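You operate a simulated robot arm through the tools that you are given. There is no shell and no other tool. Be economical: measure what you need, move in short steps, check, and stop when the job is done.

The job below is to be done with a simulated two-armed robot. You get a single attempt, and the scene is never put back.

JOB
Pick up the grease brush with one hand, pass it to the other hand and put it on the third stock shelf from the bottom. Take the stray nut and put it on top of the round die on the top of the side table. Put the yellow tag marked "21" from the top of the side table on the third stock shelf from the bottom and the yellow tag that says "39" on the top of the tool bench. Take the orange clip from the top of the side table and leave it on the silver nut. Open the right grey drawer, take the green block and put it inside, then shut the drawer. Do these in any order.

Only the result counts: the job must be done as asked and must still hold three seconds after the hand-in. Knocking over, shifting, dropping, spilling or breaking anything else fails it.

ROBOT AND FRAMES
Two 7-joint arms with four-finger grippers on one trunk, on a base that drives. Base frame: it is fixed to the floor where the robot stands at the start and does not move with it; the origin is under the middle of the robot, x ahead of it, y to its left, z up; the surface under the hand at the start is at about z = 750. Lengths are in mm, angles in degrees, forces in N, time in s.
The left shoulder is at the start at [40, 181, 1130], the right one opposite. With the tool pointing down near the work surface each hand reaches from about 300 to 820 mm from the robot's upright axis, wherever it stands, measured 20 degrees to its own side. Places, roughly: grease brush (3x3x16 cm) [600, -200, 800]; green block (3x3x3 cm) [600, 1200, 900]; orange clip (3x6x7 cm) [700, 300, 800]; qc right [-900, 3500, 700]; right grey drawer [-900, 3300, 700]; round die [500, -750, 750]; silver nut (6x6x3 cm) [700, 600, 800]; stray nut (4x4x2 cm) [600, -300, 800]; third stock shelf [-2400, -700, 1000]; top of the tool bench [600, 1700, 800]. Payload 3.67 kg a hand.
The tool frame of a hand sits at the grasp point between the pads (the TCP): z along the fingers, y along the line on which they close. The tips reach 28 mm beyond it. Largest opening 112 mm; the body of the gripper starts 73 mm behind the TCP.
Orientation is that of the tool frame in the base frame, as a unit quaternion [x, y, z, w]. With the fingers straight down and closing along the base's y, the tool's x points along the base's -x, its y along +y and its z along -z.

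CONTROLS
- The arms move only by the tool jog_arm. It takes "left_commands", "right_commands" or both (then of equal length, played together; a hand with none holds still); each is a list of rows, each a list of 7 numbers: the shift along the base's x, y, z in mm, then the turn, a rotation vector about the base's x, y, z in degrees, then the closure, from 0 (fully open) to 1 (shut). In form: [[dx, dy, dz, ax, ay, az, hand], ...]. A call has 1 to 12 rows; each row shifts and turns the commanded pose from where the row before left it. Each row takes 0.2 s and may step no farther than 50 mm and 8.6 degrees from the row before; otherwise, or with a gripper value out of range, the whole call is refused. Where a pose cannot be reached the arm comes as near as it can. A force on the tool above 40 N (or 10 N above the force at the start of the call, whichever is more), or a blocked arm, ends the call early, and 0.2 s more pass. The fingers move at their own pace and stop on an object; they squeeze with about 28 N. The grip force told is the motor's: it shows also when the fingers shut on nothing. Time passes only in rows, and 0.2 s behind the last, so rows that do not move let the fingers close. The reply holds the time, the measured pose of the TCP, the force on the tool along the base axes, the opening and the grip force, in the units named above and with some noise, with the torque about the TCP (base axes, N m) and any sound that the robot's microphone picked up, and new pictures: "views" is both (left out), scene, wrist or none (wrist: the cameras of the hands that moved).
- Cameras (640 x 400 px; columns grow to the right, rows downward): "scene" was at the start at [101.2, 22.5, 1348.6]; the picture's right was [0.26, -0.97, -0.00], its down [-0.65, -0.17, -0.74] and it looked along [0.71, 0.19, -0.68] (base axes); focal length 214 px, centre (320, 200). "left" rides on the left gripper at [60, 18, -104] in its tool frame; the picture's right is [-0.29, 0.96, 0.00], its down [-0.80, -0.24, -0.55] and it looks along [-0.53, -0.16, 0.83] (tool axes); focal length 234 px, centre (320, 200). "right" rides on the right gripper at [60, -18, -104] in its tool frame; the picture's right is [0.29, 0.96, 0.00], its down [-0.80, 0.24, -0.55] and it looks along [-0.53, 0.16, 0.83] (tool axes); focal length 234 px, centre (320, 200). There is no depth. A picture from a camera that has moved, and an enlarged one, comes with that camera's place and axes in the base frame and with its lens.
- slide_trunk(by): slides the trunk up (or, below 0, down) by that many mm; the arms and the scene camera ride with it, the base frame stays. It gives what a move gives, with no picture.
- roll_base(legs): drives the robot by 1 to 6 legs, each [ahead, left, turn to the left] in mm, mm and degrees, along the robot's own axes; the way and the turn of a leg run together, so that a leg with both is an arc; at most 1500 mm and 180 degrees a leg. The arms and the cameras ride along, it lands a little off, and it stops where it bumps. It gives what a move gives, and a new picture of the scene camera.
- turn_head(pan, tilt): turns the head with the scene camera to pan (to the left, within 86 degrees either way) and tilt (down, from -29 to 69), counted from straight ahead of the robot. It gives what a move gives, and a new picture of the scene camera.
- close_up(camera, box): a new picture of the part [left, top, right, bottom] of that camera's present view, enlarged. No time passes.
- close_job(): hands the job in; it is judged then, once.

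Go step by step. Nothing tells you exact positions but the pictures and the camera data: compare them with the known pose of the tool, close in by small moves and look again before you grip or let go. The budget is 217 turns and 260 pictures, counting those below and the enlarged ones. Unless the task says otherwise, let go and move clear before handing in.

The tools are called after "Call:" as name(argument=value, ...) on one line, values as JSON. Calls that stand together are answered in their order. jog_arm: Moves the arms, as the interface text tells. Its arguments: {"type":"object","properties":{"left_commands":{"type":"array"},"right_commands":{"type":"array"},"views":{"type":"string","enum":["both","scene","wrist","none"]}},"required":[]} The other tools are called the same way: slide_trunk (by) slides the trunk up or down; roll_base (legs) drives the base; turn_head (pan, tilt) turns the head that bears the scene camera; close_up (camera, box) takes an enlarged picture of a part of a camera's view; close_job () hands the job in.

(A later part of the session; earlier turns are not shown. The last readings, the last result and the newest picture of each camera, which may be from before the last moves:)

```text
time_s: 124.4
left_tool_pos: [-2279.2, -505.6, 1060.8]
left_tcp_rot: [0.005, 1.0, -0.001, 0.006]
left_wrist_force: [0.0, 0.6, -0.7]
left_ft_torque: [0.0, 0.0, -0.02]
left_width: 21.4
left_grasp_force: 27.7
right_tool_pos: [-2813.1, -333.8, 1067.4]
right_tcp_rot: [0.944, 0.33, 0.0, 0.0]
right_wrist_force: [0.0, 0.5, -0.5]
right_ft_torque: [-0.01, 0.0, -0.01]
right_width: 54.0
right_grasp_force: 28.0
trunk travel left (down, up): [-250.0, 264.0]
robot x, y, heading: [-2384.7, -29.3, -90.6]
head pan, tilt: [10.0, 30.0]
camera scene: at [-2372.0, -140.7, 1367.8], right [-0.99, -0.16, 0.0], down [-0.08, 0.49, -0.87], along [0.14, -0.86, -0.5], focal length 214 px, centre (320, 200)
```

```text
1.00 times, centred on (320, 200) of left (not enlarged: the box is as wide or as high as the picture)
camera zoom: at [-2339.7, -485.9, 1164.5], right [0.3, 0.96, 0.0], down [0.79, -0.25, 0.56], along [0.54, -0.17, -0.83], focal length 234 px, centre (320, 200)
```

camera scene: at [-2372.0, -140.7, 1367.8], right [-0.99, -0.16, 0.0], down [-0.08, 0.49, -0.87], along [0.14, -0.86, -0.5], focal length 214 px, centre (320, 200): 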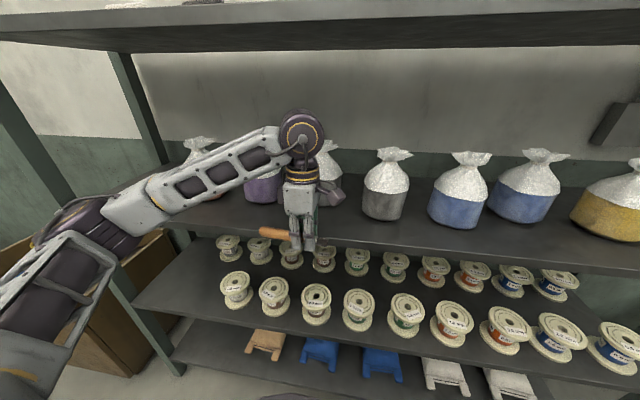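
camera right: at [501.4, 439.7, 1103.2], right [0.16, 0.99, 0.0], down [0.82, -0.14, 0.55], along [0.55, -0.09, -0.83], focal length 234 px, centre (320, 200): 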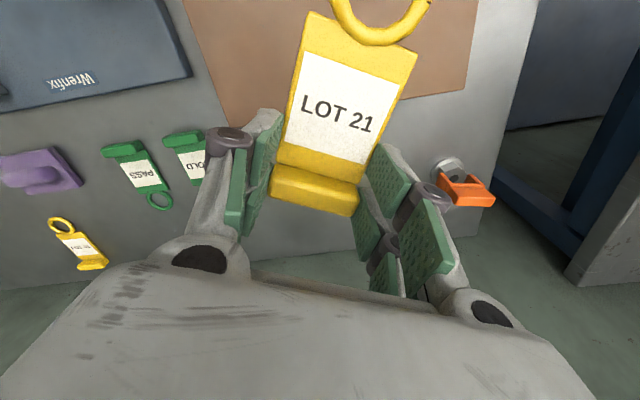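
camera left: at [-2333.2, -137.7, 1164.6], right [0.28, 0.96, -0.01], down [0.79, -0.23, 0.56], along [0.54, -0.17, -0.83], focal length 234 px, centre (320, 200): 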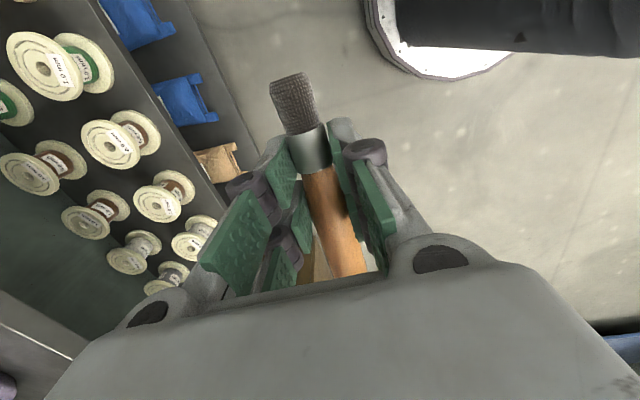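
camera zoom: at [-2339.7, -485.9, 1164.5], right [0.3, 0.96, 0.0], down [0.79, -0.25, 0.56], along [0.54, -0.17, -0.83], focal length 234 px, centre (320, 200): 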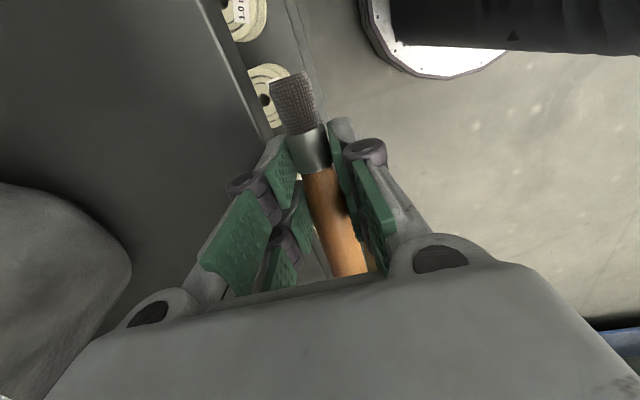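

The fingertips bumped the shelf edge: its surface is really z≈1032, front edge y≈−527. Backing off a little, raising the hand, and re-checking.

Call:
roll_base(legs=[[-40, 0, 0]])

Call:
jog_arm(left_commands=[[0, 0, 15, 0, 0, 0, 1], [0, 0, 12, 0, 0, 0, 1], [0, 0, 0, 0, 0, 0, 1]])

Call:
close_up(camera="scene", box=[180, 90, 500, 290])

```text
time_s: 125.3
left_tool_pos: [-2278.2, -466.2, 1061.7]
left_tcp_rot: [0.005, 1.0, -0.001, 0.005]
left_wrist_force: [0.8, 0.5, -0.9]
left_ft_torque: [-0.04, 0.04, -0.03]
left_width: 21.3
left_grasp_force: 28.1
right_tool_pos: [-2813.3, -295.3, 1067.5]
right_tcp_rot: [0.944, 0.33, 0.001, 0.0]
right_wrist_force: [0.5, 0.8, 0.4]
right_ft_torque: [-0.05, 0.0, -0.02]
right_width: 54.1
right_grasp_force: 28.2
trunk travel left (down, up): [-250.0, 264.0]
robot x, y, heading: [-2384.7, 5.5, -91.3]
head pan, tilt: [10.0, 30.0]
camera scene: at [-2371.4, -102.6, 1367.7], right [-0.99, -0.16, 0.0], down [-0.08, 0.49, -0.87], along [0.14, -0.85, -0.5], focal length 214 px, centre (320, 200)
```

scene: 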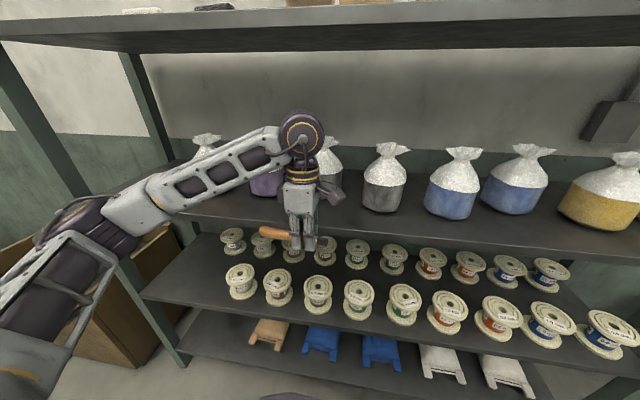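

```text
time_s: 126.1
left_tool_pos: [-2277.6, -467.0, 1087.7]
left_tcp_rot: [0.006, 1.0, -0.001, 0.005]
left_wrist_force: [0.2, 0.0, -0.7]
left_ft_torque: [0.01, 0.01, 0.0]
left_width: 21.4
left_grasp_force: 28.5
right_tool_pos: [-2812.5, -296.7, 1066.7]
right_tcp_rot: [0.944, 0.331, 0.0, 0.0]
right_wrist_force: [-0.8, 0.5, 0.1]
right_ft_torque: [0.01, 0.02, -0.02]
right_width: 53.7
right_grasp_force: 27.7
trunk travel left (down, up): [-250.0, 264.0]
robot x, y, heading: [-2387.9, 6.5, -91.0]
head pan, tilt: [10.0, 30.0]
camera scene: at [-2371.4, -102.5, 1367.7], right [-0.99, -0.16, 0.0], down [-0.08, 0.49, -0.87], along [0.14, -0.85, -0.5], focal length 214 px, centre (320, 200)
camera left: at [-2338.4, -448.2, 1191.1], right [0.3, 0.95, 0.0], down [0.79, -0.25, 0.56], along [0.54, -0.17, -0.83], focal length 234 px, centre (320, 200)
```

scene: 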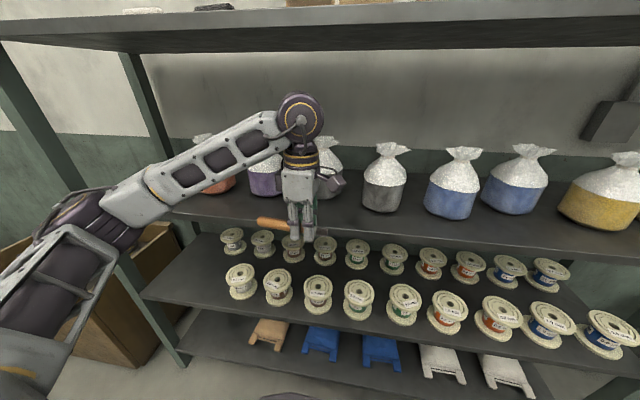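
left: 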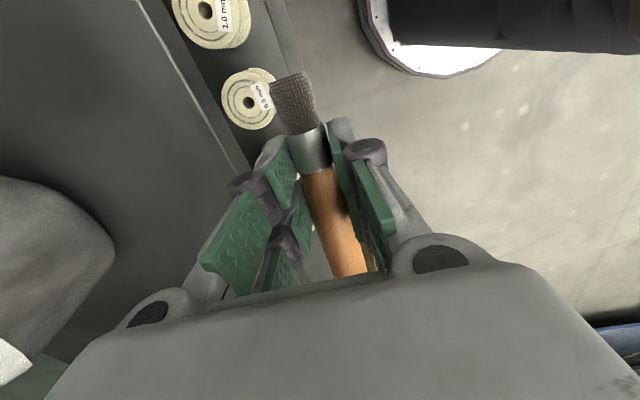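

```text
2.00 times, centred on (340, 190) of scene
camera zoom: at [-2371.4, -102.5, 1367.7], right [-0.99, -0.16, 0.0], down [-0.08, 0.49, -0.87], along [0.14, -0.85, -0.5], focal length 429 px, centre (280, 220)
```

zoom: 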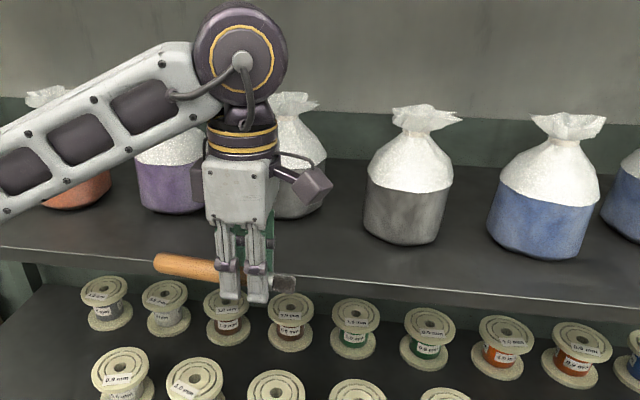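

Bags' fronts lie at y≈−660…−680 here; I aim for brush at y≈−585. Drive 110 mm.

Call:
roll_base(legs=[[112, 0, 0]])

Call:
close_up(camera="left", box=[0, 0, 640, 400])

Call:
close_up(camera="scene", box=[180, 90, 500, 290])

```text
time_s: 127.3
left_tool_pos: [-2279.9, -584.4, 1088.8]
left_tcp_rot: [0.005, 1.0, -0.001, 0.005]
left_wrist_force: [-0.5, 0.1, -0.5]
left_ft_torque: [0.07, 0.04, 0.01]
left_width: 21.5
left_grasp_force: 27.8
right_tool_pos: [-2815.4, -412.4, 1067.0]
right_tcp_rot: [0.944, 0.329, 0.001, 0.0]
right_wrist_force: [-0.4, 0.6, -0.2]
right_ft_torque: [0.0, 0.01, 0.02]
right_width: 53.8
right_grasp_force: 28.3
trunk travel left (down, up): [-250.0, 264.0]
robot x, y, heading: [-2387.1, -106.7, -90.8]
head pan, tilt: [10.0, 30.0]
camera scene: at [-2373.4, -218.9, 1367.8], right [-0.99, -0.16, 0.0], down [-0.08, 0.49, -0.87], along [0.14, -0.85, -0.5], focal length 214 px, centre (320, 200)
```

scene: 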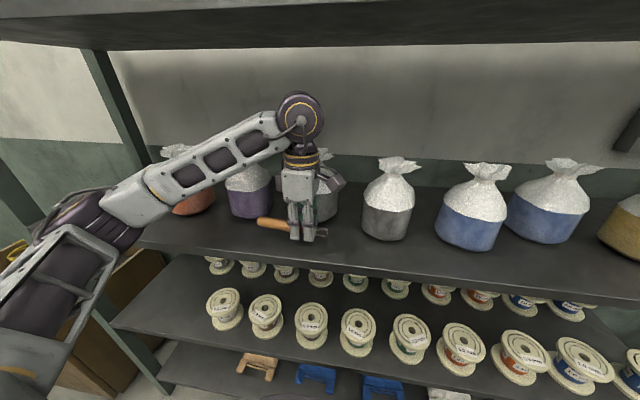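

```text
1.00 times, centred on (320, 200) of left (not enlarged: the box is as wide or as high as the picture)
camera zoom: at [-2340.6, -564.6, 1191.2], right [0.3, 0.95, 0.0], down [0.79, -0.25, 0.56], along [0.54, -0.17, -0.83], focal length 234 px, centre (320, 200)
```

zoom: 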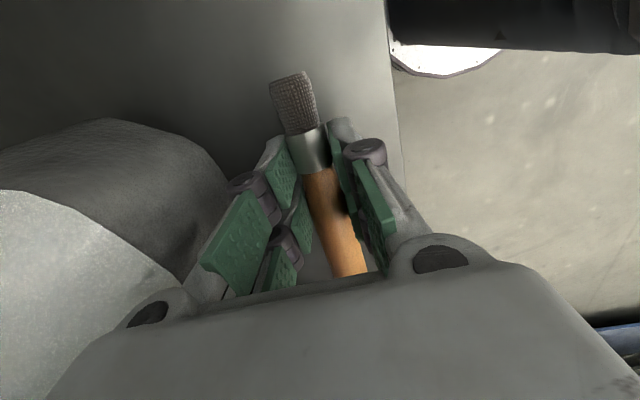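

```text
2.00 times, centred on (340, 190) of scene
camera zoom: at [-2373.4, -218.9, 1367.8], right [-0.99, -0.16, 0.0], down [-0.08, 0.49, -0.87], along [0.14, -0.85, -0.5], focal length 429 px, centre (280, 220)
```

zoom: 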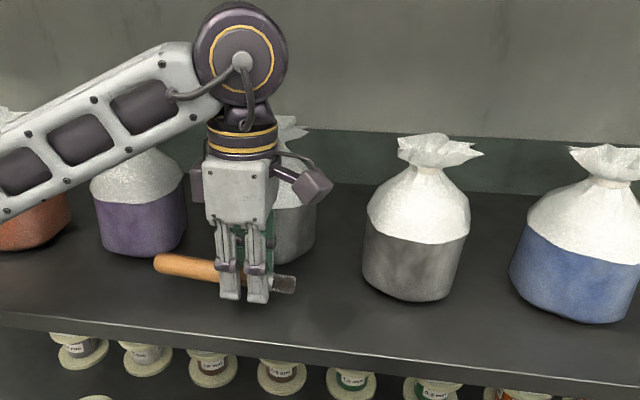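

Hand is inside the shelf, clear of the bags. Lowering until the tips touch.

Call:
jog_arm(left_commands=[[0, 0, -10, 0, 0, 0, 1], [0, 0, -5, 0, 0, 0, 1], [0, 0, 0, 0, 0, 0, 1]], views="none")

Call:
close_up(camera="scene", box=[240, 180, 360, 260])

```text
time_s: 128.1
left_tool_pos: [-2281.3, -583.7, 1074.7]
left_tcp_rot: [0.005, 1.0, -0.001, 0.007]
left_wrist_force: [0.4, 0.2, -0.5]
left_ft_torque: [0.0, 0.0, -0.02]
left_width: 21.7
left_grasp_force: 27.8
right_tool_pos: [-2814.8, -411.7, 1067.2]
right_tcp_rot: [0.944, 0.329, 0.0, 0.0]
right_wrist_force: [-1.0, -0.4, -0.8]
right_ft_torque: [-0.03, 0.0, 0.0]
right_width: 53.6
right_grasp_force: 28.0
trunk travel left (down, up): [-250.0, 264.0]
robot x, y, heading: [-2390.6, -109.6, -91.1]
head pan, tilt: [10.0, 30.0]
```

```text
5.00 times, centred on (300, 220) of scene
camera zoom: at [-2373.4, -218.2, 1367.8], right [-0.99, -0.16, 0.0], down [-0.08, 0.49, -0.87], along [0.14, -0.86, -0.5], focal length 1072 px, centre (420, 100)
```

zoom: 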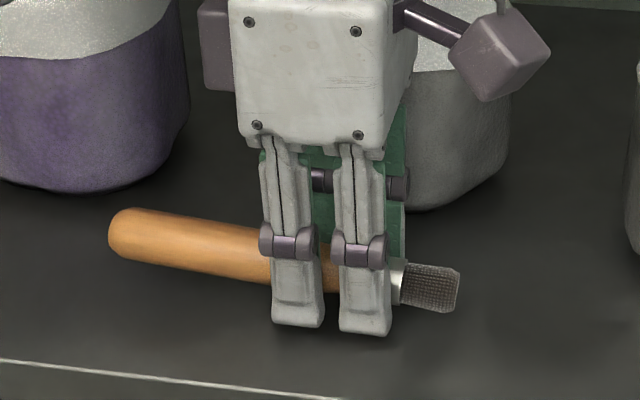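

Call:
jog_arm(left_commands=[[0, 0, -4, 0, 0, 0, 1], [0, 0, -3, 0, 0, 0, 1], [0, 0, 0, 0, 0, 0, 1]], views="none")

Call:
jog_arm(left_commands=[[0, 0, -3, 0, 0, 0, 1], [0, 0, 0, 0, 0, 0, 1]], views="none")

```text
time_s: 128.9
left_tool_pos: [-2281.9, -583.2, 1068.5]
left_tcp_rot: [0.005, 1.0, -0.001, 0.005]
left_wrist_force: [0.9, -1.9, 5.8]
left_ft_torque: [0.01, 0.12, 0.05]
left_width: 21.4
left_grasp_force: 27.8
right_tool_pos: [-2814.3, -412.4, 1067.2]
right_tcp_rot: [0.944, 0.33, 0.0, 0.0]
right_wrist_force: [0.1, 0.5, -0.1]
right_ft_torque: [0.03, 0.0, 0.04]
right_width: 53.8
right_grasp_force: 28.4
trunk travel left (down, up): [-250.0, 264.0]
robot x, y, heading: [-2385.5, -113.3, -90.7]
head pan, tilt: [10.0, 30.0]
```

```text
time_s: 129.5
left_tool_pos: [-2281.4, -583.0, 1067.2]
left_tcp_rot: [0.004, 1.0, -0.004, 0.004]
left_wrist_force: [2.3, -6.9, 36.1]
left_ft_torque: [0.37, 0.7, -0.01]
left_width: 21.9
left_grasp_force: 28.1
right_tool_pos: [-2815.6, -410.8, 1067.8]
right_tcp_rot: [0.944, 0.33, 0.0, 0.0]
right_wrist_force: [0.4, 0.1, 0.5]
right_ft_torque: [-0.02, -0.03, -0.03]
right_width: 53.6
right_grasp_force: 28.3
trunk travel left (down, up): [-250.0, 264.0]
robot x, y, heading: [-2386.8, -110.2, -90.9]
head pan, tilt: [10.0, 30.0]
```

Shelf touched (z≈1040). I ease up 3 mm and open to only 28 mm so the brush settles between the fingers.

Call:
jog_arm(left_commands=[[0, 0, 3.5, 0, 0, 0, 1], [0, 0, 0, 0, 0, 0, 0.77], [0, 0, 0, 0, 0, 0, 0.75], [0, 0, 0, 0, 0, 0, 0.75], [0, 0, 0, 0, 0, 0, 0.75]], views="none")

Call:
close_up(camera="scene", box=[240, 180, 360, 260])

```text
time_s: 130.7
left_tool_pos: [-2280.5, -583.2, 1068.1]
left_tcp_rot: [0.005, 1.0, 0.0, 0.006]
left_wrist_force: [-3.2, 0.6, 6.5]
left_ft_torque: [0.05, 0.22, 0.06]
left_width: 28.0
left_grasp_force: 0.0
right_tool_pos: [-2814.7, -410.8, 1067.6]
right_tcp_rot: [0.944, 0.331, 0.0, 0.0]
right_wrist_force: [0.6, 0.3, -0.2]
right_ft_torque: [-0.01, -0.01, 0.01]
right_width: 53.6
right_grasp_force: 27.7
trunk travel left (down, up): [-250.0, 264.0]
robot x, y, heading: [-2385.9, -110.1, -90.7]
head pan, tilt: [10.0, 30.0]
```

```text
5.00 times, centred on (300, 220) of scene
camera zoom: at [-2374.0, -217.9, 1367.8], right [-0.99, -0.16, 0.0], down [-0.08, 0.49, -0.87], along [0.14, -0.86, -0.5], focal length 1072 px, centre (420, 100)
```

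zoom: 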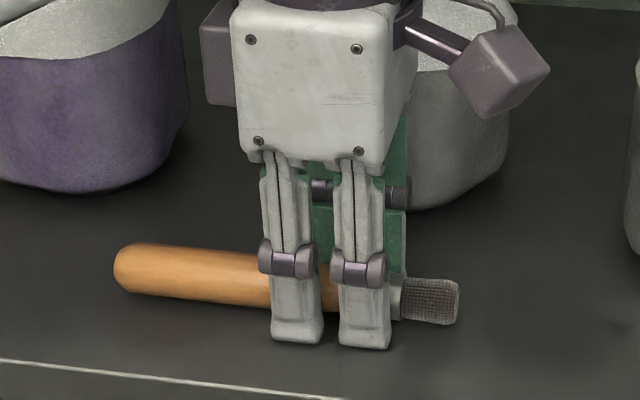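

Brush rests on the shelf. Open further and lift.

Call:
jog_arm(left_commands=[[0, 0, 0, 0, 0, 0, 0.68], [0, 0, 0, 0, 0, 0, 0.6], [0, 0, 10, 0, 0, 0, 0.6], [0, 0, 15, 0, 0, 0, 0.6], [0, 0, 15, 0, 0, 0, 0.6], [0, 0, 0, 0, 0, 0, 0.6]], views="none")

Call:
close_up(camera="scene", box=[220, 160, 380, 260])

```text
time_s: 132.1
left_tool_pos: [-2281.1, -585.1, 1107.5]
left_tcp_rot: [0.005, 1.0, -0.001, 0.005]
left_wrist_force: [-0.2, -0.4, -0.6]
left_ft_torque: [0.01, 0.01, 0.01]
left_width: 44.7
left_grasp_force: 0.0
right_tool_pos: [-2814.5, -411.7, 1067.8]
right_tcp_rot: [0.944, 0.329, 0.0, -0.001]
right_wrist_force: [0.2, 0.1, -0.4]
right_ft_torque: [0.02, 0.02, 0.02]
right_width: 53.7
right_grasp_force: 28.3
trunk travel left (down, up): [-250.0, 264.0]
robot x, y, heading: [-2385.5, -108.3, -91.1]
head pan, tilt: [10.0, 30.0]
```

```text
4.00 times, centred on (300, 210) of scene
camera zoom: at [-2373.2, -218.7, 1367.7], right [-0.99, -0.16, 0.0], down [-0.08, 0.49, -0.87], along [0.14, -0.85, -0.5], focal length 858 px, centre (400, 160)
```

zoom: 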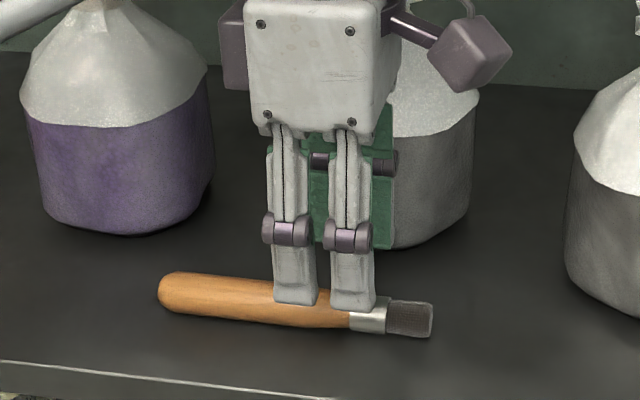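

Brush placed. Now the tag: raise the right hand, turn it −39° so the tag lies along the shelf, and move in to [−2825, −590].

Call:
jog_arm(right_commands=[[0, 0, 15, 0, 0, -8, 1], [0, 0, 15, 0, 0, -8, 1], [0, 0, 0, 0, 0, -8, 1], [0, 0, 0, 0, 0, -8, 1], [0, 0, 0, 0, 0, -7, 1], [-5, -30, 0, 0, 0, 0, 1], [-5, -30, 0, 0, 0, 0, 1]], views="none")

Call:
turn_head(pan=-30, tilt=32)

Call:
close_up(camera="right", box=[0, 0, 640, 400])

```text
time_s: 133.7
left_tool_pos: [-2281.5, -585.9, 1107.9]
left_tcp_rot: [0.005, 1.0, 0.0, 0.006]
left_wrist_force: [0.7, -0.3, 0.4]
left_ft_torque: [0.05, 0.01, 0.02]
left_width: 44.7
left_grasp_force: 0.0
right_tool_pos: [-2825.4, -472.8, 1094.2]
right_tcp_rot: [1.0, -0.005, 0.0, -0.002]
right_wrist_force: [-0.2, 0.5, -0.1]
right_ft_torque: [0.02, 0.0, 0.03]
right_width: 53.8
right_grasp_force: 28.2
trunk travel left (down, up): [-250.0, 264.0]
robot x, y, heading: [-2387.9, -114.5, -90.9]
head pan, tilt: [10.0, 30.0]
```

```text
time_s: 134.8
left_tool_pos: [-2281.8, -584.2, 1105.8]
left_tcp_rot: [0.006, 1.0, -0.001, 0.005]
left_wrist_force: [0.0, -0.3, 0.0]
left_ft_torque: [-0.01, -0.01, 0.02]
left_width: 44.8
left_grasp_force: 0.0
right_tool_pos: [-2824.9, -470.7, 1094.2]
right_tcp_rot: [1.0, -0.004, 0.0, 0.0]
right_wrist_force: [-0.3, 0.4, -1.3]
right_ft_torque: [0.01, 0.01, 0.01]
right_width: 53.9
right_grasp_force: 27.5
trunk travel left (down, up): [-250.0, 264.0]
robot x, y, heading: [-2387.3, -108.8, -90.6]
head pan, tilt: [-30.0, 32.0]
camera scene: at [-2433.6, -206.1, 1364.6], right [-0.86, 0.51, 0.0], down [0.27, 0.46, -0.85], along [-0.44, -0.73, -0.53], focal length 214 px, centre (320, 200)
```

scene: 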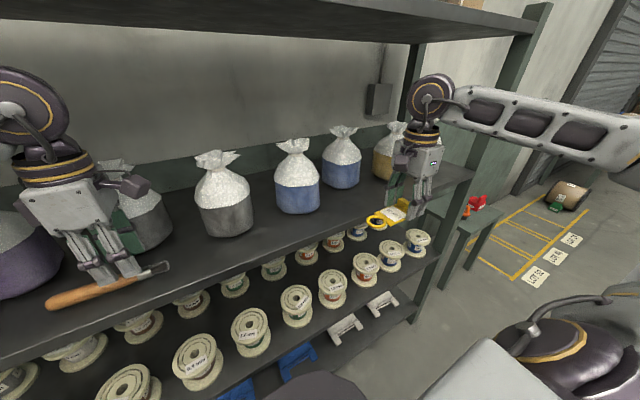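

```text
1.00 times, centred on (320, 200) of right (not enlarged: the box is as wide or as high as the picture)
camera zoom: at [-2764.6, -453.6, 1199.8], right [0.28, -0.96, 0.0], down [-0.8, -0.23, 0.55], along [-0.53, -0.15, -0.83], focal length 234 px, centre (320, 200)
```

zoom: 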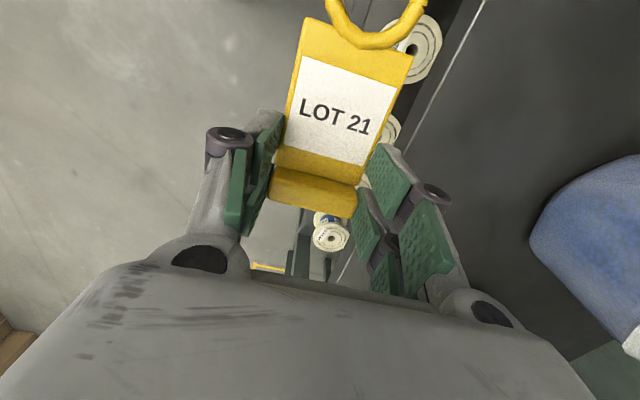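

Call:
jog_arm(right_commands=[[0, -36, 0, 0, 0, 0, 1], [0, -36, 0, 0, 0, 0, 1], [0, -34, 0, 0, 0, 0, 1], [0, 0, -10, 0, 0, 0, 1]])

Call:
close_up(camera="scene", box=[320, 60, 480, 260])

```text
time_s: 135.8
left_tool_pos: [-2283.4, -585.1, 1106.8]
left_tcp_rot: [0.005, 1.0, -0.001, 0.006]
left_wrist_force: [0.3, 0.2, -0.7]
left_ft_torque: [-0.03, 0.03, 0.01]
left_width: 44.9
left_grasp_force: 0.1
right_tool_pos: [-2825.2, -577.0, 1086.5]
right_tcp_rot: [1.0, -0.003, 0.001, -0.001]
right_wrist_force: [0.4, -0.3, -0.7]
right_ft_torque: [-0.01, -0.03, -0.01]
right_width: 53.8
right_grasp_force: 28.0
trunk travel left (down, up): [-250.0, 264.0]
robot x, y, heading: [-2393.5, -111.4, -90.7]
head pan, tilt: [-30.0, 32.0]
camera scene: at [-2434.9, -206.7, 1364.5], right [-0.86, 0.51, 0.0], down [0.27, 0.45, -0.85], along [-0.44, -0.73, -0.53], focal length 214 px, centre (320, 200)
camera right: at [-2764.7, -560.7, 1190.6], right [0.28, -0.96, 0.0], down [-0.8, -0.23, 0.55], along [-0.53, -0.15, -0.83], focal length 234 px, centre (320, 200)
```

scene: 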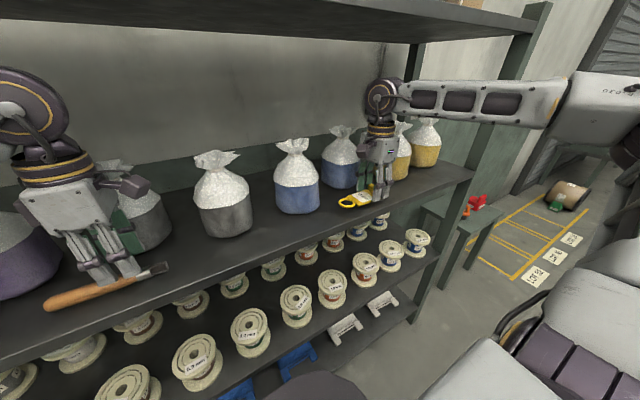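
right: 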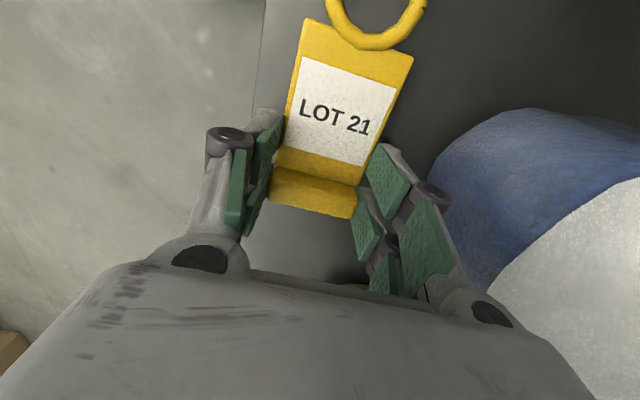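

```text
2.00 times, centred on (400, 160) of scene
camera zoom: at [-2434.9, -206.7, 1364.5], right [-0.86, 0.51, 0.0], down [0.27, 0.45, -0.85], along [-0.44, -0.73, -0.53], focal length 429 px, centre (160, 280)
```

zoom: 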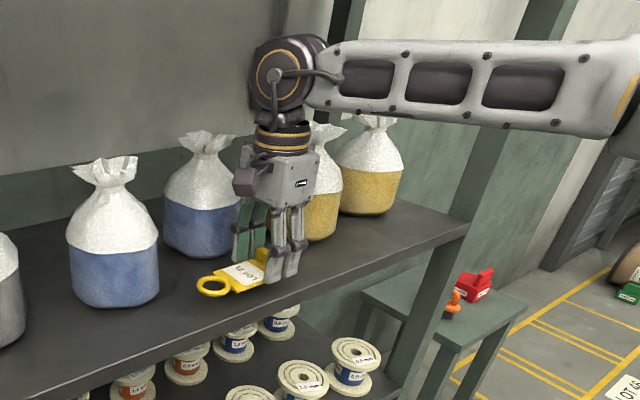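

Call:
jog_arm(right_commands=[[0, 0, -6, 0, 0, 0, 1], [0, 0, -4, 0, 0, 0, 1], [0, 0, 0, 0, 0, 0, 1]], views="none")

Call:
jog_arm(right_commands=[[0, 0, -4, 0, 0, 0, 1], [0, 0, 0, 0, 0, 0, 1]], views="none")

```text
time_s: 136.6
left_tool_pos: [-2280.8, -583.3, 1107.9]
left_tcp_rot: [0.005, 1.0, -0.001, 0.005]
left_wrist_force: [0.5, 1.4, -0.1]
left_ft_torque: [-0.03, 0.0, 0.01]
left_width: 44.8
left_grasp_force: 0.1
right_tool_pos: [-2823.6, -578.3, 1076.4]
right_tcp_rot: [1.0, -0.004, 0.0, 0.0]
right_wrist_force: [-0.1, 0.0, -0.5]
right_ft_torque: [0.0, 0.02, 0.0]
right_width: 53.5
right_grasp_force: 27.9
trunk travel left (down, up): [-250.0, 264.0]
robot x, y, heading: [-2387.0, -106.7, -90.8]
head pan, tilt: [-30.0, 32.0]
```

```text
time_s: 137.2
left_tool_pos: [-2280.1, -584.7, 1106.9]
left_tcp_rot: [0.006, 1.0, 0.0, 0.005]
left_wrist_force: [0.7, 0.3, 0.2]
left_ft_torque: [0.01, 0.01, 0.0]
left_width: 44.9
left_grasp_force: 0.1
right_tool_pos: [-2824.1, -578.3, 1071.4]
right_tcp_rot: [1.0, -0.005, 0.0, 0.0]
right_wrist_force: [-0.4, 0.8, -0.4]
right_ft_torque: [-0.01, -0.03, -0.03]
right_width: 53.8
right_grasp_force: 27.7
trunk travel left (down, up): [-250.0, 264.0]
robot x, y, heading: [-2385.1, -108.6, -90.9]
head pan, tilt: [-30.0, 32.0]
```

Call:
jog_arm(right_commands=[[0, 0, -2.5, 0, 0, 0, 1], [0, 0, 0, 0, 0, 0, 1]], views="none")

Call:
close_up(camera="scene", box=[340, 150, 420, 220])

```text
time_s: 137.8
left_tool_pos: [-2280.9, -584.0, 1107.1]
left_tcp_rot: [0.005, 1.0, -0.001, 0.006]
left_wrist_force: [0.3, -0.6, 0.9]
left_ft_torque: [0.01, -0.01, 0.0]
left_width: 44.8
left_grasp_force: 0.2
right_tool_pos: [-2823.3, -577.6, 1071.6]
right_tcp_rot: [1.0, -0.005, 0.0, 0.001]
right_wrist_force: [-0.5, -1.4, 9.7]
right_ft_torque: [0.05, -0.73, -0.06]
right_width: 54.0
right_grasp_force: 27.9
trunk travel left (down, up): [-250.0, 264.0]
robot x, y, heading: [-2386.0, -111.3, -91.0]
head pan, tilt: [-30.0, 32.0]
```

```text
5.71 times, centred on (380, 185) of scene
camera zoom: at [-2433.3, -205.6, 1364.7], right [-0.86, 0.51, 0.0], down [0.27, 0.45, -0.85], along [-0.44, -0.73, -0.53], focal length 1226 px, centre (-23, 286)
```

zoom: 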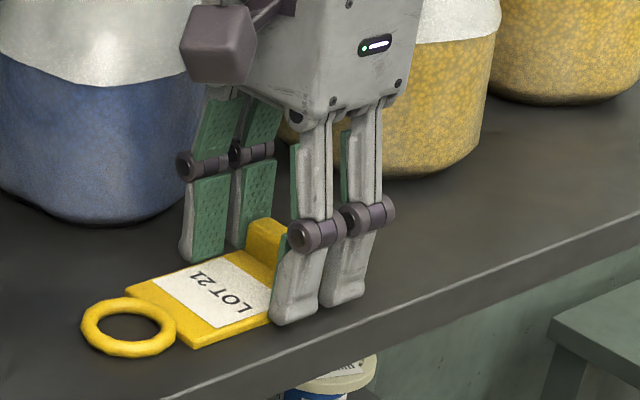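

Tag touches the shelf. Releasing and lifting out.

Call:
jog_arm(right_commands=[[0, 0, 0, 0, 0, 0, 0.46], [0, 0, 0, 0, 0, 0, 0.43], [0, 0, 0, 0, 0, 0, 0.43], [0, 0, 15, 0, 0, 0, 0.43], [0, 0, 20, 0, 0, 0, 0.43], [0, 40, 0, 0, 0, 0, 0.43], [0, 45, 0, 0, 0, 0, 0.43], [0, 45, 0, 0, 0, 0, 0.43], [0, 45, 0, 0, 0, 0, 0.43]], views="none")

Call:
close_up(camera="scene", box=[300, 110, 460, 230])

```text
time_s: 140.0
left_tool_pos: [-2281.3, -584.8, 1107.5]
left_tcp_rot: [0.005, 1.0, 0.0, 0.005]
left_wrist_force: [0.0, 0.1, 0.0]
left_ft_torque: [0.03, 0.01, 0.01]
left_width: 44.8
left_grasp_force: 0.1
right_tool_pos: [-2823.8, -400.8, 1071.5]
right_tcp_rot: [0.998, -0.004, 0.001, -0.068]
right_wrist_force: [0.6, -0.5, 0.4]
right_ft_torque: [0.03, -0.02, -0.03]
right_width: 63.9
right_grasp_force: 0.1
trunk travel left (down, up): [-250.0, 264.0]
robot x, y, heading: [-2386.4, -111.5, -91.1]
head pan, tilt: [-30.0, 32.0]
stopped in row 9 (right hand): the arm was blocked; the commanded pose is now the measured one
```

```text
3.33 times, centred on (380, 170) of scene
camera zoom: at [-2434.1, -206.5, 1364.6], right [-0.86, 0.51, 0.0], down [0.27, 0.46, -0.85], along [-0.44, -0.73, -0.53], focal length 715 px, centre (120, 300)
```

zoom: 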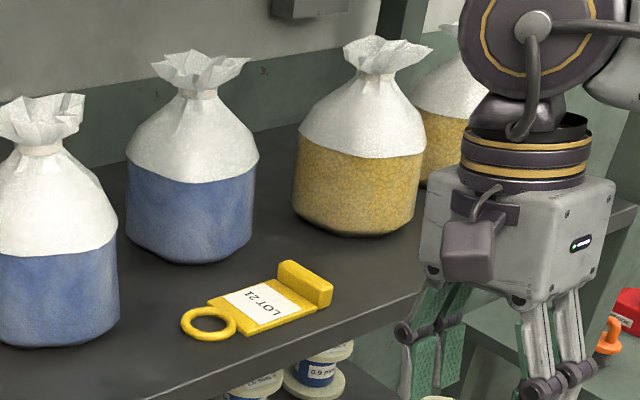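

Tag 21 is on the shelf. Backing away.

Call:
roll_base(legs=[[-450, 0, 0]])

Call:
turn_head(pan=0, tilt=20)

Call:
close_up(camera="scene", box=[160, 130, 480, 290])

```text
time_s: 142.8
left_tool_pos: [-2273.5, -122.5, 1108.8]
left_tcp_rot: [0.005, 1.0, -0.001, 0.004]
left_wrist_force: [0.0, 0.5, -0.1]
left_ft_torque: [-0.02, -0.07, 0.01]
left_width: 44.9
left_grasp_force: 0.0
right_tool_pos: [-2816.9, 63.4, 1071.9]
right_tcp_rot: [0.998, -0.003, 0.001, -0.068]
right_wrist_force: [-0.5, -0.8, -0.1]
right_ft_torque: [-0.04, 0.0, 0.03]
right_width: 63.8
right_grasp_force: 0.1
trunk travel left (down, up): [-250.0, 264.0]
robot x, y, heading: [-2382.1, 355.1, -91.1]
head pan, tilt: [-30.0, 32.0]
camera scene: at [-2426.3, 256.2, 1364.7], right [-0.86, 0.51, 0.0], down [0.27, 0.45, -0.85], along [-0.44, -0.73, -0.53], focal length 214 px, centre (320, 200)
```

scene: 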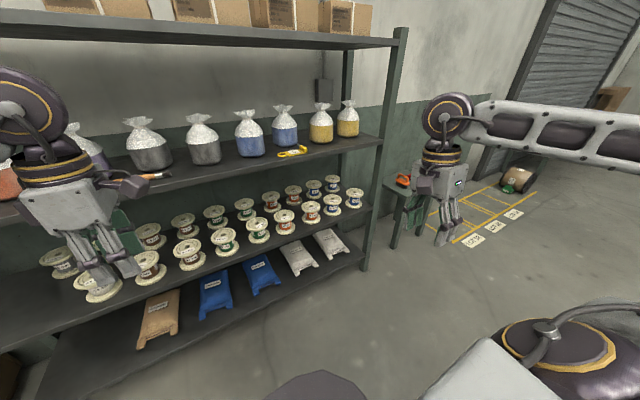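

```text
time_s: 143.8
left_tool_pos: [-2273.5, -123.3, 1106.3]
left_tcp_rot: [0.005, 1.0, -0.001, 0.005]
left_wrist_force: [0.6, 1.3, 0.0]
left_ft_torque: [-0.02, 0.01, 0.01]
left_width: 44.8
left_grasp_force: 0.0
right_tool_pos: [-2817.1, 62.2, 1071.8]
right_tcp_rot: [0.998, -0.003, 0.0, -0.067]
right_wrist_force: [0.7, -0.3, 0.1]
right_ft_torque: [-0.02, 0.01, -0.05]
right_width: 63.7
right_grasp_force: 0.0
trunk travel left (down, up): [-250.0, 264.0]
robot x, y, heading: [-2382.4, 353.4, -90.7]
head pan, tilt: [0.0, 20.0]
camera scene: at [-2381.9, 239.4, 1383.8], right [-1.0, 0.02, 0.0], down [0.01, 0.34, -0.94], along [-0.02, -0.94, -0.34], focal length 214 px, centre (320, 200)
```

scene: 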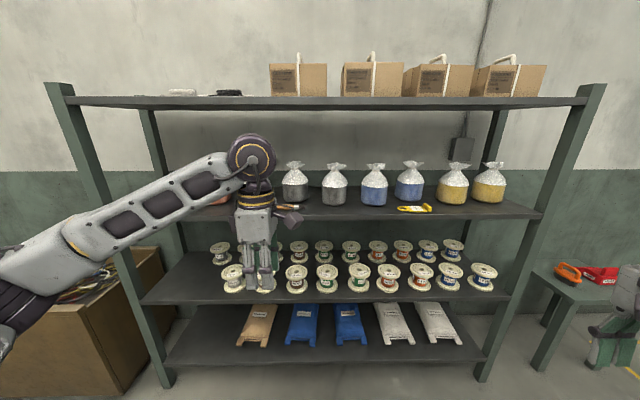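

```text
2.00 times, centred on (320, 210) of scene
camera zoom: at [-2381.9, 239.4, 1383.8], right [-1.0, 0.02, 0.0], down [0.01, 0.34, -0.94], along [-0.02, -0.94, -0.34], focal length 429 px, centre (320, 180)
```

zoom: 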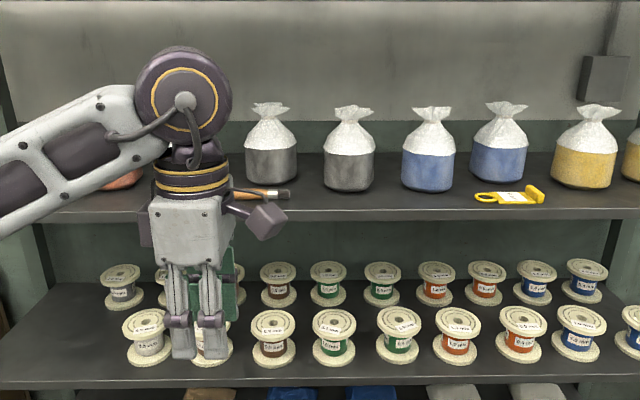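

Both items are on the third shelf. Now I straighten the wrists for travel.

Call:
jog_arm(left_commands=[[0, 0, 0, 0, 0, -8.2, 0.3], [0, 0, -5, 0, 0, -8.2, 0.3], [0, 0, -5, 0, 0, -8.2, 0.3], [0, 0, -5, 0, 0, -8.2, 0.3], [0, 0, -5, 0, 0, -8.2, 0.3], [0, 0, -5, 0, 0, -8.2, 0.3], [0, 0, -5, 0, 0, -8.2, 0.3], [0, 0, -5, 0, 0, -8.2, 0.3], [0, 0, -5, 0, 0, -8.2, 0.3], [0, 0, -5, 0, 0, -8.2, 0.3], [0, 0, 0, 0, 0, -8.2, 0.3], [0, 0, 0, 0, 0, 0, 0.3]], right_commands=[[0, 0, 0, -7.7, 0, 0, 0.3], [10, -10, -5, 0, 0, 8.2, 0.3], [10, -10, -5, 0, 0, 8.2, 0.3], [10, -10, -5, 0, 0, 8.2, 0.3], [10, -10, -5, 0, 0, 8.2, 0.3], [10, -10, -5, 0, 0, 8.2, 0.3], [10, -10, -5, 0, 0, 8.2, 0.3], [10, -10, -5, 0, 0, 8.2, 0.3], [10, -10, -5, 0, 0, 8.2, 0.3], [10, -10, -5, 0, 0, 8.2, 0.3], [10, -10, 0, 0, 0, 8.2, 0.3], [10, -10, 0, 0, 0, 8, 0.3]], views="none")

Call:
roll_base(legs=[[0, 0, 91], [1300, 0, 0], [600, 0, 0]])

```text
time_s: 146.4
left_tool_pos: [-2274.4, -122.1, 1060.8]
left_tcp_rot: [0.713, 0.702, -0.004, 0.004]
left_wrist_force: [-0.6, 0.3, -0.1]
left_ft_torque: [0.02, -0.01, 0.03]
left_width: 78.3
left_grasp_force: 0.0
right_tool_pos: [-2705.1, -48.4, 1028.1]
right_tcp_rot: [0.708, 0.706, 0.0, -0.001]
right_wrist_force: [-0.3, 0.3, -0.4]
right_ft_torque: [0.0, -0.03, 0.01]
right_width: 78.5
right_grasp_force: 0.1
trunk travel left (down, up): [-250.0, 264.0]
robot x, y, heading: [-2380.3, 356.3, -90.9]
head pan, tilt: [0.0, 20.0]
```

```text
time_s: 160.4
left_tool_pos: [-18.4, 479.0, 1060.3]
left_tcp_rot: [-0.005, 1.0, -0.001, 0.006]
left_wrist_force: [-0.1, 0.0, 0.3]
left_ft_torque: [-0.01, 0.01, 0.02]
left_width: 78.3
left_grasp_force: 0.0
right_tool_pos: [-82.6, 45.8, 1027.4]
right_tcp_rot: [-0.007, 1.0, -0.001, -0.001]
right_wrist_force: [-0.1, 0.0, -0.3]
right_ft_torque: [-0.03, 0.04, 0.0]
right_width: 78.3
right_grasp_force: 0.1
trunk travel left (down, up): [-250.0, 264.0]
robot x, y, heading: [-488.3, 359.8, 0.1]
head pan, tilt: [0.0, 20.0]
camera scene: at [-375.9, 364.6, 1383.8], right [0.01, -1.0, 0.0], down [-0.34, 0.0, -0.94], along [0.94, 0.01, -0.34], focal length 214 px, centre (320, 200)
```

scene: 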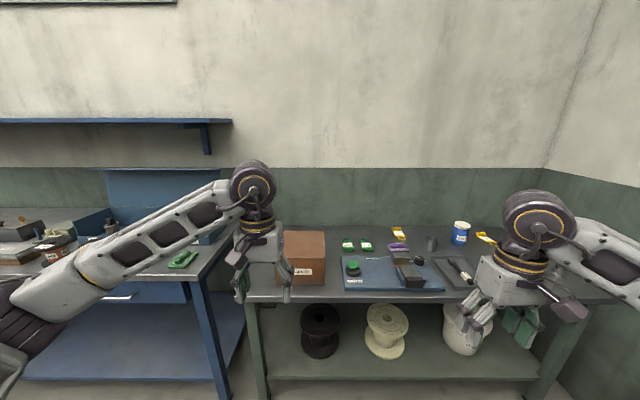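

Now tag 39 (bar near [753, −569]). I go up to the table, strafe right and turn a little left.

Call:
roll_base(legs=[[505, 0, 0], [0, -690, 0], [0, 0, 12]])

Call:
turn_head(pan=-40, tilt=40)

```text
time_s: 167.2
left_tool_pos: [490.3, -206.1, 1060.3]
left_tcp_rot: [-0.02, 1.0, -0.001, 0.006]
left_wrist_force: [0.7, 0.6, -0.3]
left_ft_torque: [-0.02, -0.02, 0.0]
left_width: 78.5
left_grasp_force: 0.1
right_tool_pos: [439.0, -642.3, 1026.6]
right_tcp_rot: [-0.024, 1.0, -0.001, -0.001]
right_wrist_force: [0.1, 0.5, 0.0]
right_ft_torque: [-0.04, -0.02, 0.03]
right_width: 78.4
right_grasp_force: 0.2
trunk travel left (down, up): [-250.0, 264.0]
robot x, y, heading: [26.1, -338.8, 2.2]
head pan, tilt: [0.0, 20.0]
stopped in leg 3: the robot was blocked; the commanded pose is now the measured one
camera scene: at [136.5, -332.6, 1383.9], right [0.04, -1.0, 0.0], down [-0.34, -0.01, -0.94], along [0.94, 0.03, -0.34], focal length 214 px, centre (320, 200)
```

scene: 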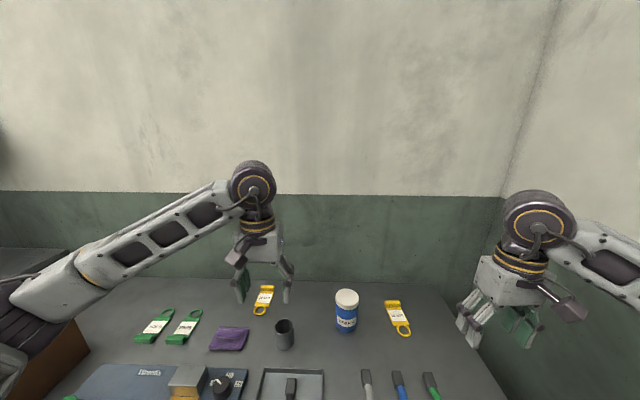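

```text
time_s: 168.3
left_tool_pos: [489.9, -205.9, 1062.4]
left_tcp_rot: [-0.019, 1.0, -0.002, 0.005]
left_wrist_force: [-0.4, 0.0, 0.4]
left_ft_torque: [-0.04, 0.0, 0.03]
left_width: 78.6
left_grasp_force: 0.2
right_tool_pos: [437.5, -642.2, 1028.1]
right_tcp_rot: [-0.022, 1.0, -0.002, -0.001]
right_wrist_force: [0.0, 0.1, 0.0]
right_ft_torque: [-0.02, -0.02, 0.03]
right_width: 78.4
right_grasp_force: 0.1
trunk travel left (down, up): [-250.0, 264.0]
robot x, y, heading: [21.5, -341.5, 2.0]
head pan, tilt: [-40.0, 40.0]
camera scene: at [110.6, -388.3, 1352.5], right [-0.61, -0.79, 0.0], down [-0.51, 0.39, -0.77], along [0.61, -0.47, -0.64], focal length 214 px, centre (320, 200)
```

scene: 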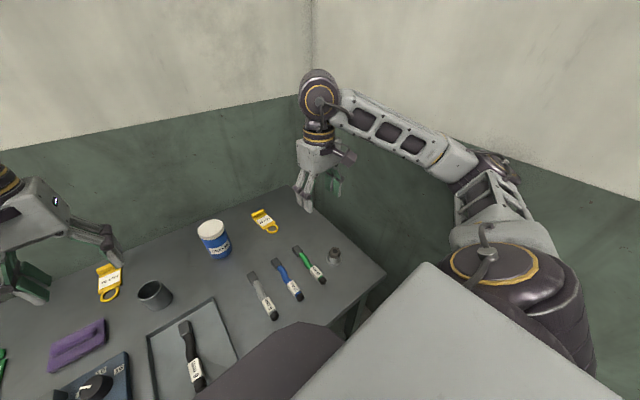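

The turn was blocked (base near the table). I stay straight and strafe 110 mm left instead, then test the reach above the tag.

Call:
roll_base(legs=[[0, 110, 0]])

Call:
jog_arm(right_commands=[[45, -8, -10, 0, 0, -3, 0.3], [45, -8, -20, 0, 0, -3, 0.3], [45, -5, -20, 0, 0, -3, 0.3], [45, -5, -20, 0, 0, 0, 0.3], [45, -5, -20, 0, 0, 0, 0.3], [40, -5, -10, 0, 0, 0, 0.3], [0, 0, 0, 0, 0, 0, 0.3]])

```text
time_s: 169.5
left_tool_pos: [485.2, -96.0, 1062.0]
left_tcp_rot: [-0.021, 1.0, -0.001, 0.006]
left_wrist_force: [0.4, 0.0, 0.6]
left_ft_torque: [-0.02, 0.02, 0.02]
left_width: 78.6
left_grasp_force: 0.1
right_tool_pos: [435.6, -531.2, 1026.6]
right_tcp_rot: [-0.023, 1.0, 0.0, -0.001]
right_wrist_force: [-0.1, 0.6, -0.6]
right_ft_torque: [-0.05, -0.03, -0.02]
right_width: 78.4
right_grasp_force: 0.0
trunk travel left (down, up): [-250.0, 264.0]
robot x, y, heading: [16.5, -229.1, 2.1]
head pan, tilt: [-40.0, 40.0]
camera scene: at [106.6, -278.4, 1352.5], right [-0.61, -0.79, 0.0], down [-0.51, 0.39, -0.77], along [0.61, -0.47, -0.64], focal length 214 px, centre (320, 200)
```

scene: 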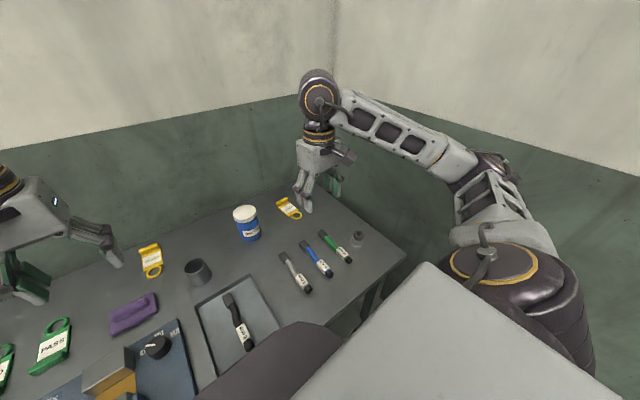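

```text
time_s: 171.1
left_tool_pos: [485.4, -96.8, 1061.8]
left_tcp_rot: [-0.02, 1.0, -0.001, 0.006]
left_wrist_force: [0.4, 0.4, 0.0]
left_ft_torque: [0.02, -0.05, 0.01]
left_width: 78.6
left_grasp_force: 0.1
right_tool_pos: [697.9, -567.5, 925.0]
right_tcp_rot: [0.054, 0.999, -0.001, -0.002]
right_wrist_force: [-0.5, -0.8, 0.3]
right_ft_torque: [0.02, -0.04, 0.04]
right_width: 78.3
right_grasp_force: 0.1
trunk travel left (down, up): [-250.0, 264.0]
robot x, y, heading: [13.3, -226.9, 2.4]
head pan, tilt: [-40.0, 40.0]
camera scene: at [105.8, -279.2, 1352.5], right [-0.61, -0.79, 0.0], down [-0.51, 0.39, -0.77], along [0.61, -0.47, -0.64], focal length 214 px, centre (320, 200)
camera right: at [636.6, -579.6, 1029.9], right [-0.18, 0.98, 0.0], down [0.82, 0.15, 0.55], along [0.54, 0.1, -0.83], focal length 234 px, centre (320, 200)
```

scene: 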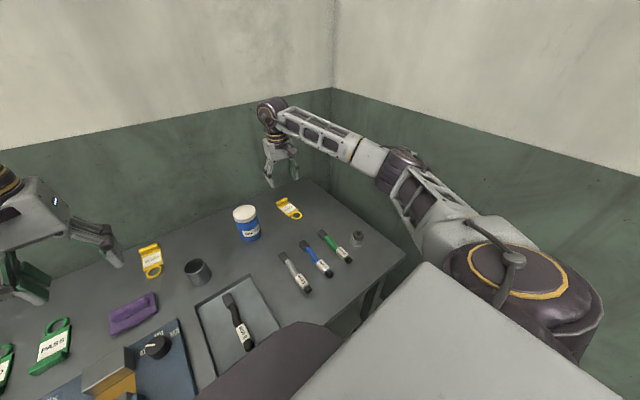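
right: 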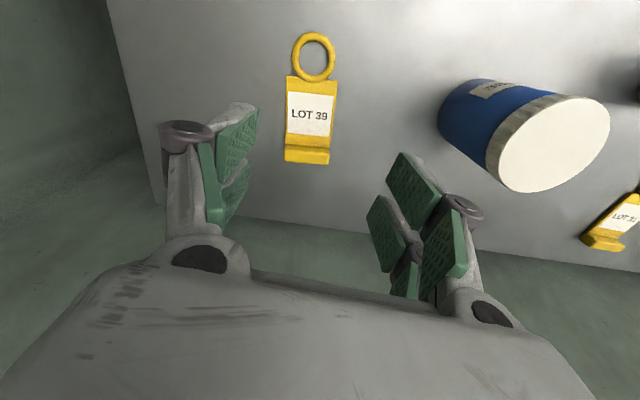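

Tag 39 clear: ring [647, −584], bar [744, −575], axis +5°. Moving over it.

Call:
jog_arm(right_commands=[[18, -4, -20, 0, 0, 6, 0.35], [18, -4, -30, 0, 0, 5, 0.35], [0, 0, -35, 0, 0, 0, 0.35], [0, 0, -25, 0, 0, 0, 0.35]], views="wrist")

```text
time_s: 172.1
left_tool_pos: [485.8, -97.2, 1061.2]
left_tcp_rot: [-0.021, 1.0, -0.001, 0.006]
left_wrist_force: [0.0, -0.4, -0.5]
left_ft_torque: [0.01, 0.02, -0.02]
left_width: 78.6
left_grasp_force: 0.1
right_tool_pos: [733.9, -576.8, 815.3]
right_tcp_rot: [-0.041, 0.999, -0.001, -0.001]
right_wrist_force: [0.7, 0.1, 0.2]
right_ft_torque: [-0.01, -0.03, 0.0]
right_width: 72.8
right_grasp_force: 0.0
trunk travel left (down, up): [-250.0, 264.0]
robot x, y, heading: [18.5, -232.0, 2.1]
head pan, tilt: [-40.0, 40.0]
camera right: at [676.2, -599.5, 920.1], right [-0.37, 0.93, 0.0], down [0.78, 0.31, 0.55], along [0.51, 0.2, -0.83], focal length 234 px, centre (320, 200)
```

right: 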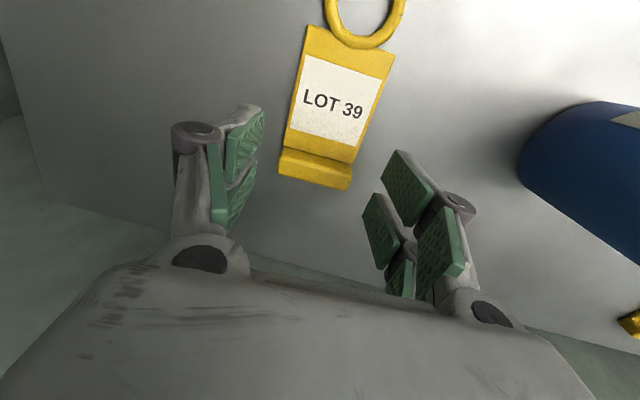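

Call:
jog_arm(right_commands=[[4, 1, -17, 0, 0, 0, 0.35], [0, 0, -16, 0, 0, 0, 0.35], [0, 0, 0, 0, 0, 0, 1], [0, 0, 0, 0, 0, 0, 1], [0, 0, 0, 0, 0, 0, 1], [0, 0, 15, 0, 0, 0, 1], [0, 0, 40, 0, 0, 0, 1], [0, 0, 45, 0, 0, 0, 1], [0, 0, 45, 0, 0, 0, 1], [-40, 10, 20, 0, 0, -3, 1], [-45, 10, 20, 0, 0, -3, 1], [-45, 10, 20, 0, 0, -3, 1]], views="wrist")

```text
refused: row 11 steps farther than a row can; nothing moved
```

Call:
jog_arm(right_commands=[[4, 1, -17, 0, 0, 0, 0.35], [0, 0, -16, 0, 0, 0, 0.35], [0, 0, 0, 0, 0, 0, 1], [0, 0, 0, 0, 0, 0, 1], [0, 0, 0, 0, 0, 0, 1], [0, 0, 15, 0, 0, 0, 1], [0, 0, 40, 0, 0, 0, 1], [0, 0, 45, 0, 0, 0, 1], [0, 0, 45, 0, 0, 0, 1], [-40, 10, 20, 0, 0, -3, 1], [-40, 10, 20, 0, 0, -3, 1], [-40, 10, 20, 0, 0, -3, 1]], views="wrist")

```text
time_s: 174.7
left_tool_pos: [484.3, -95.9, 1062.5]
left_tcp_rot: [-0.021, 1.0, -0.001, 0.007]
left_wrist_force: [-0.8, 0.2, 0.2]
left_ft_torque: [-0.01, -0.04, -0.03]
left_width: 78.3
left_grasp_force: 0.0
right_tool_pos: [616.9, -548.0, 990.6]
right_tcp_rot: [0.038, 0.999, -0.002, -0.001]
right_wrist_force: [-0.4, 0.0, -0.4]
right_ft_torque: [0.03, -0.05, 0.0]
right_width: 53.9
right_grasp_force: 28.0
trunk travel left (down, up): [-250.0, 264.0]
robot x, y, heading: [18.3, -232.9, 2.3]
head pan, tilt: [-40.0, 40.0]
camera right: at [556.8, -562.3, 1096.2], right [-0.21, 0.98, 0.0], down [0.81, 0.18, 0.55], along [0.54, 0.12, -0.83], focal length 234 px, centre (320, 200)
```

right: 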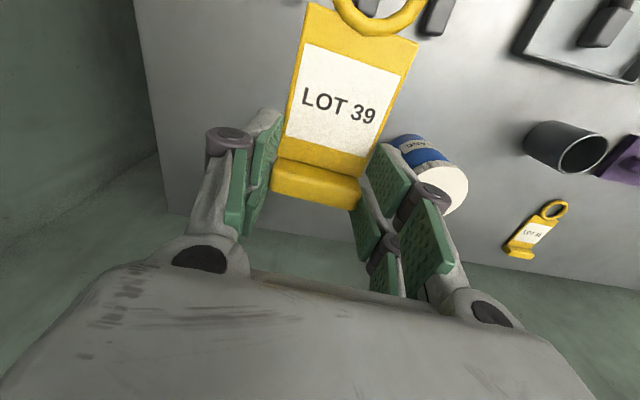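

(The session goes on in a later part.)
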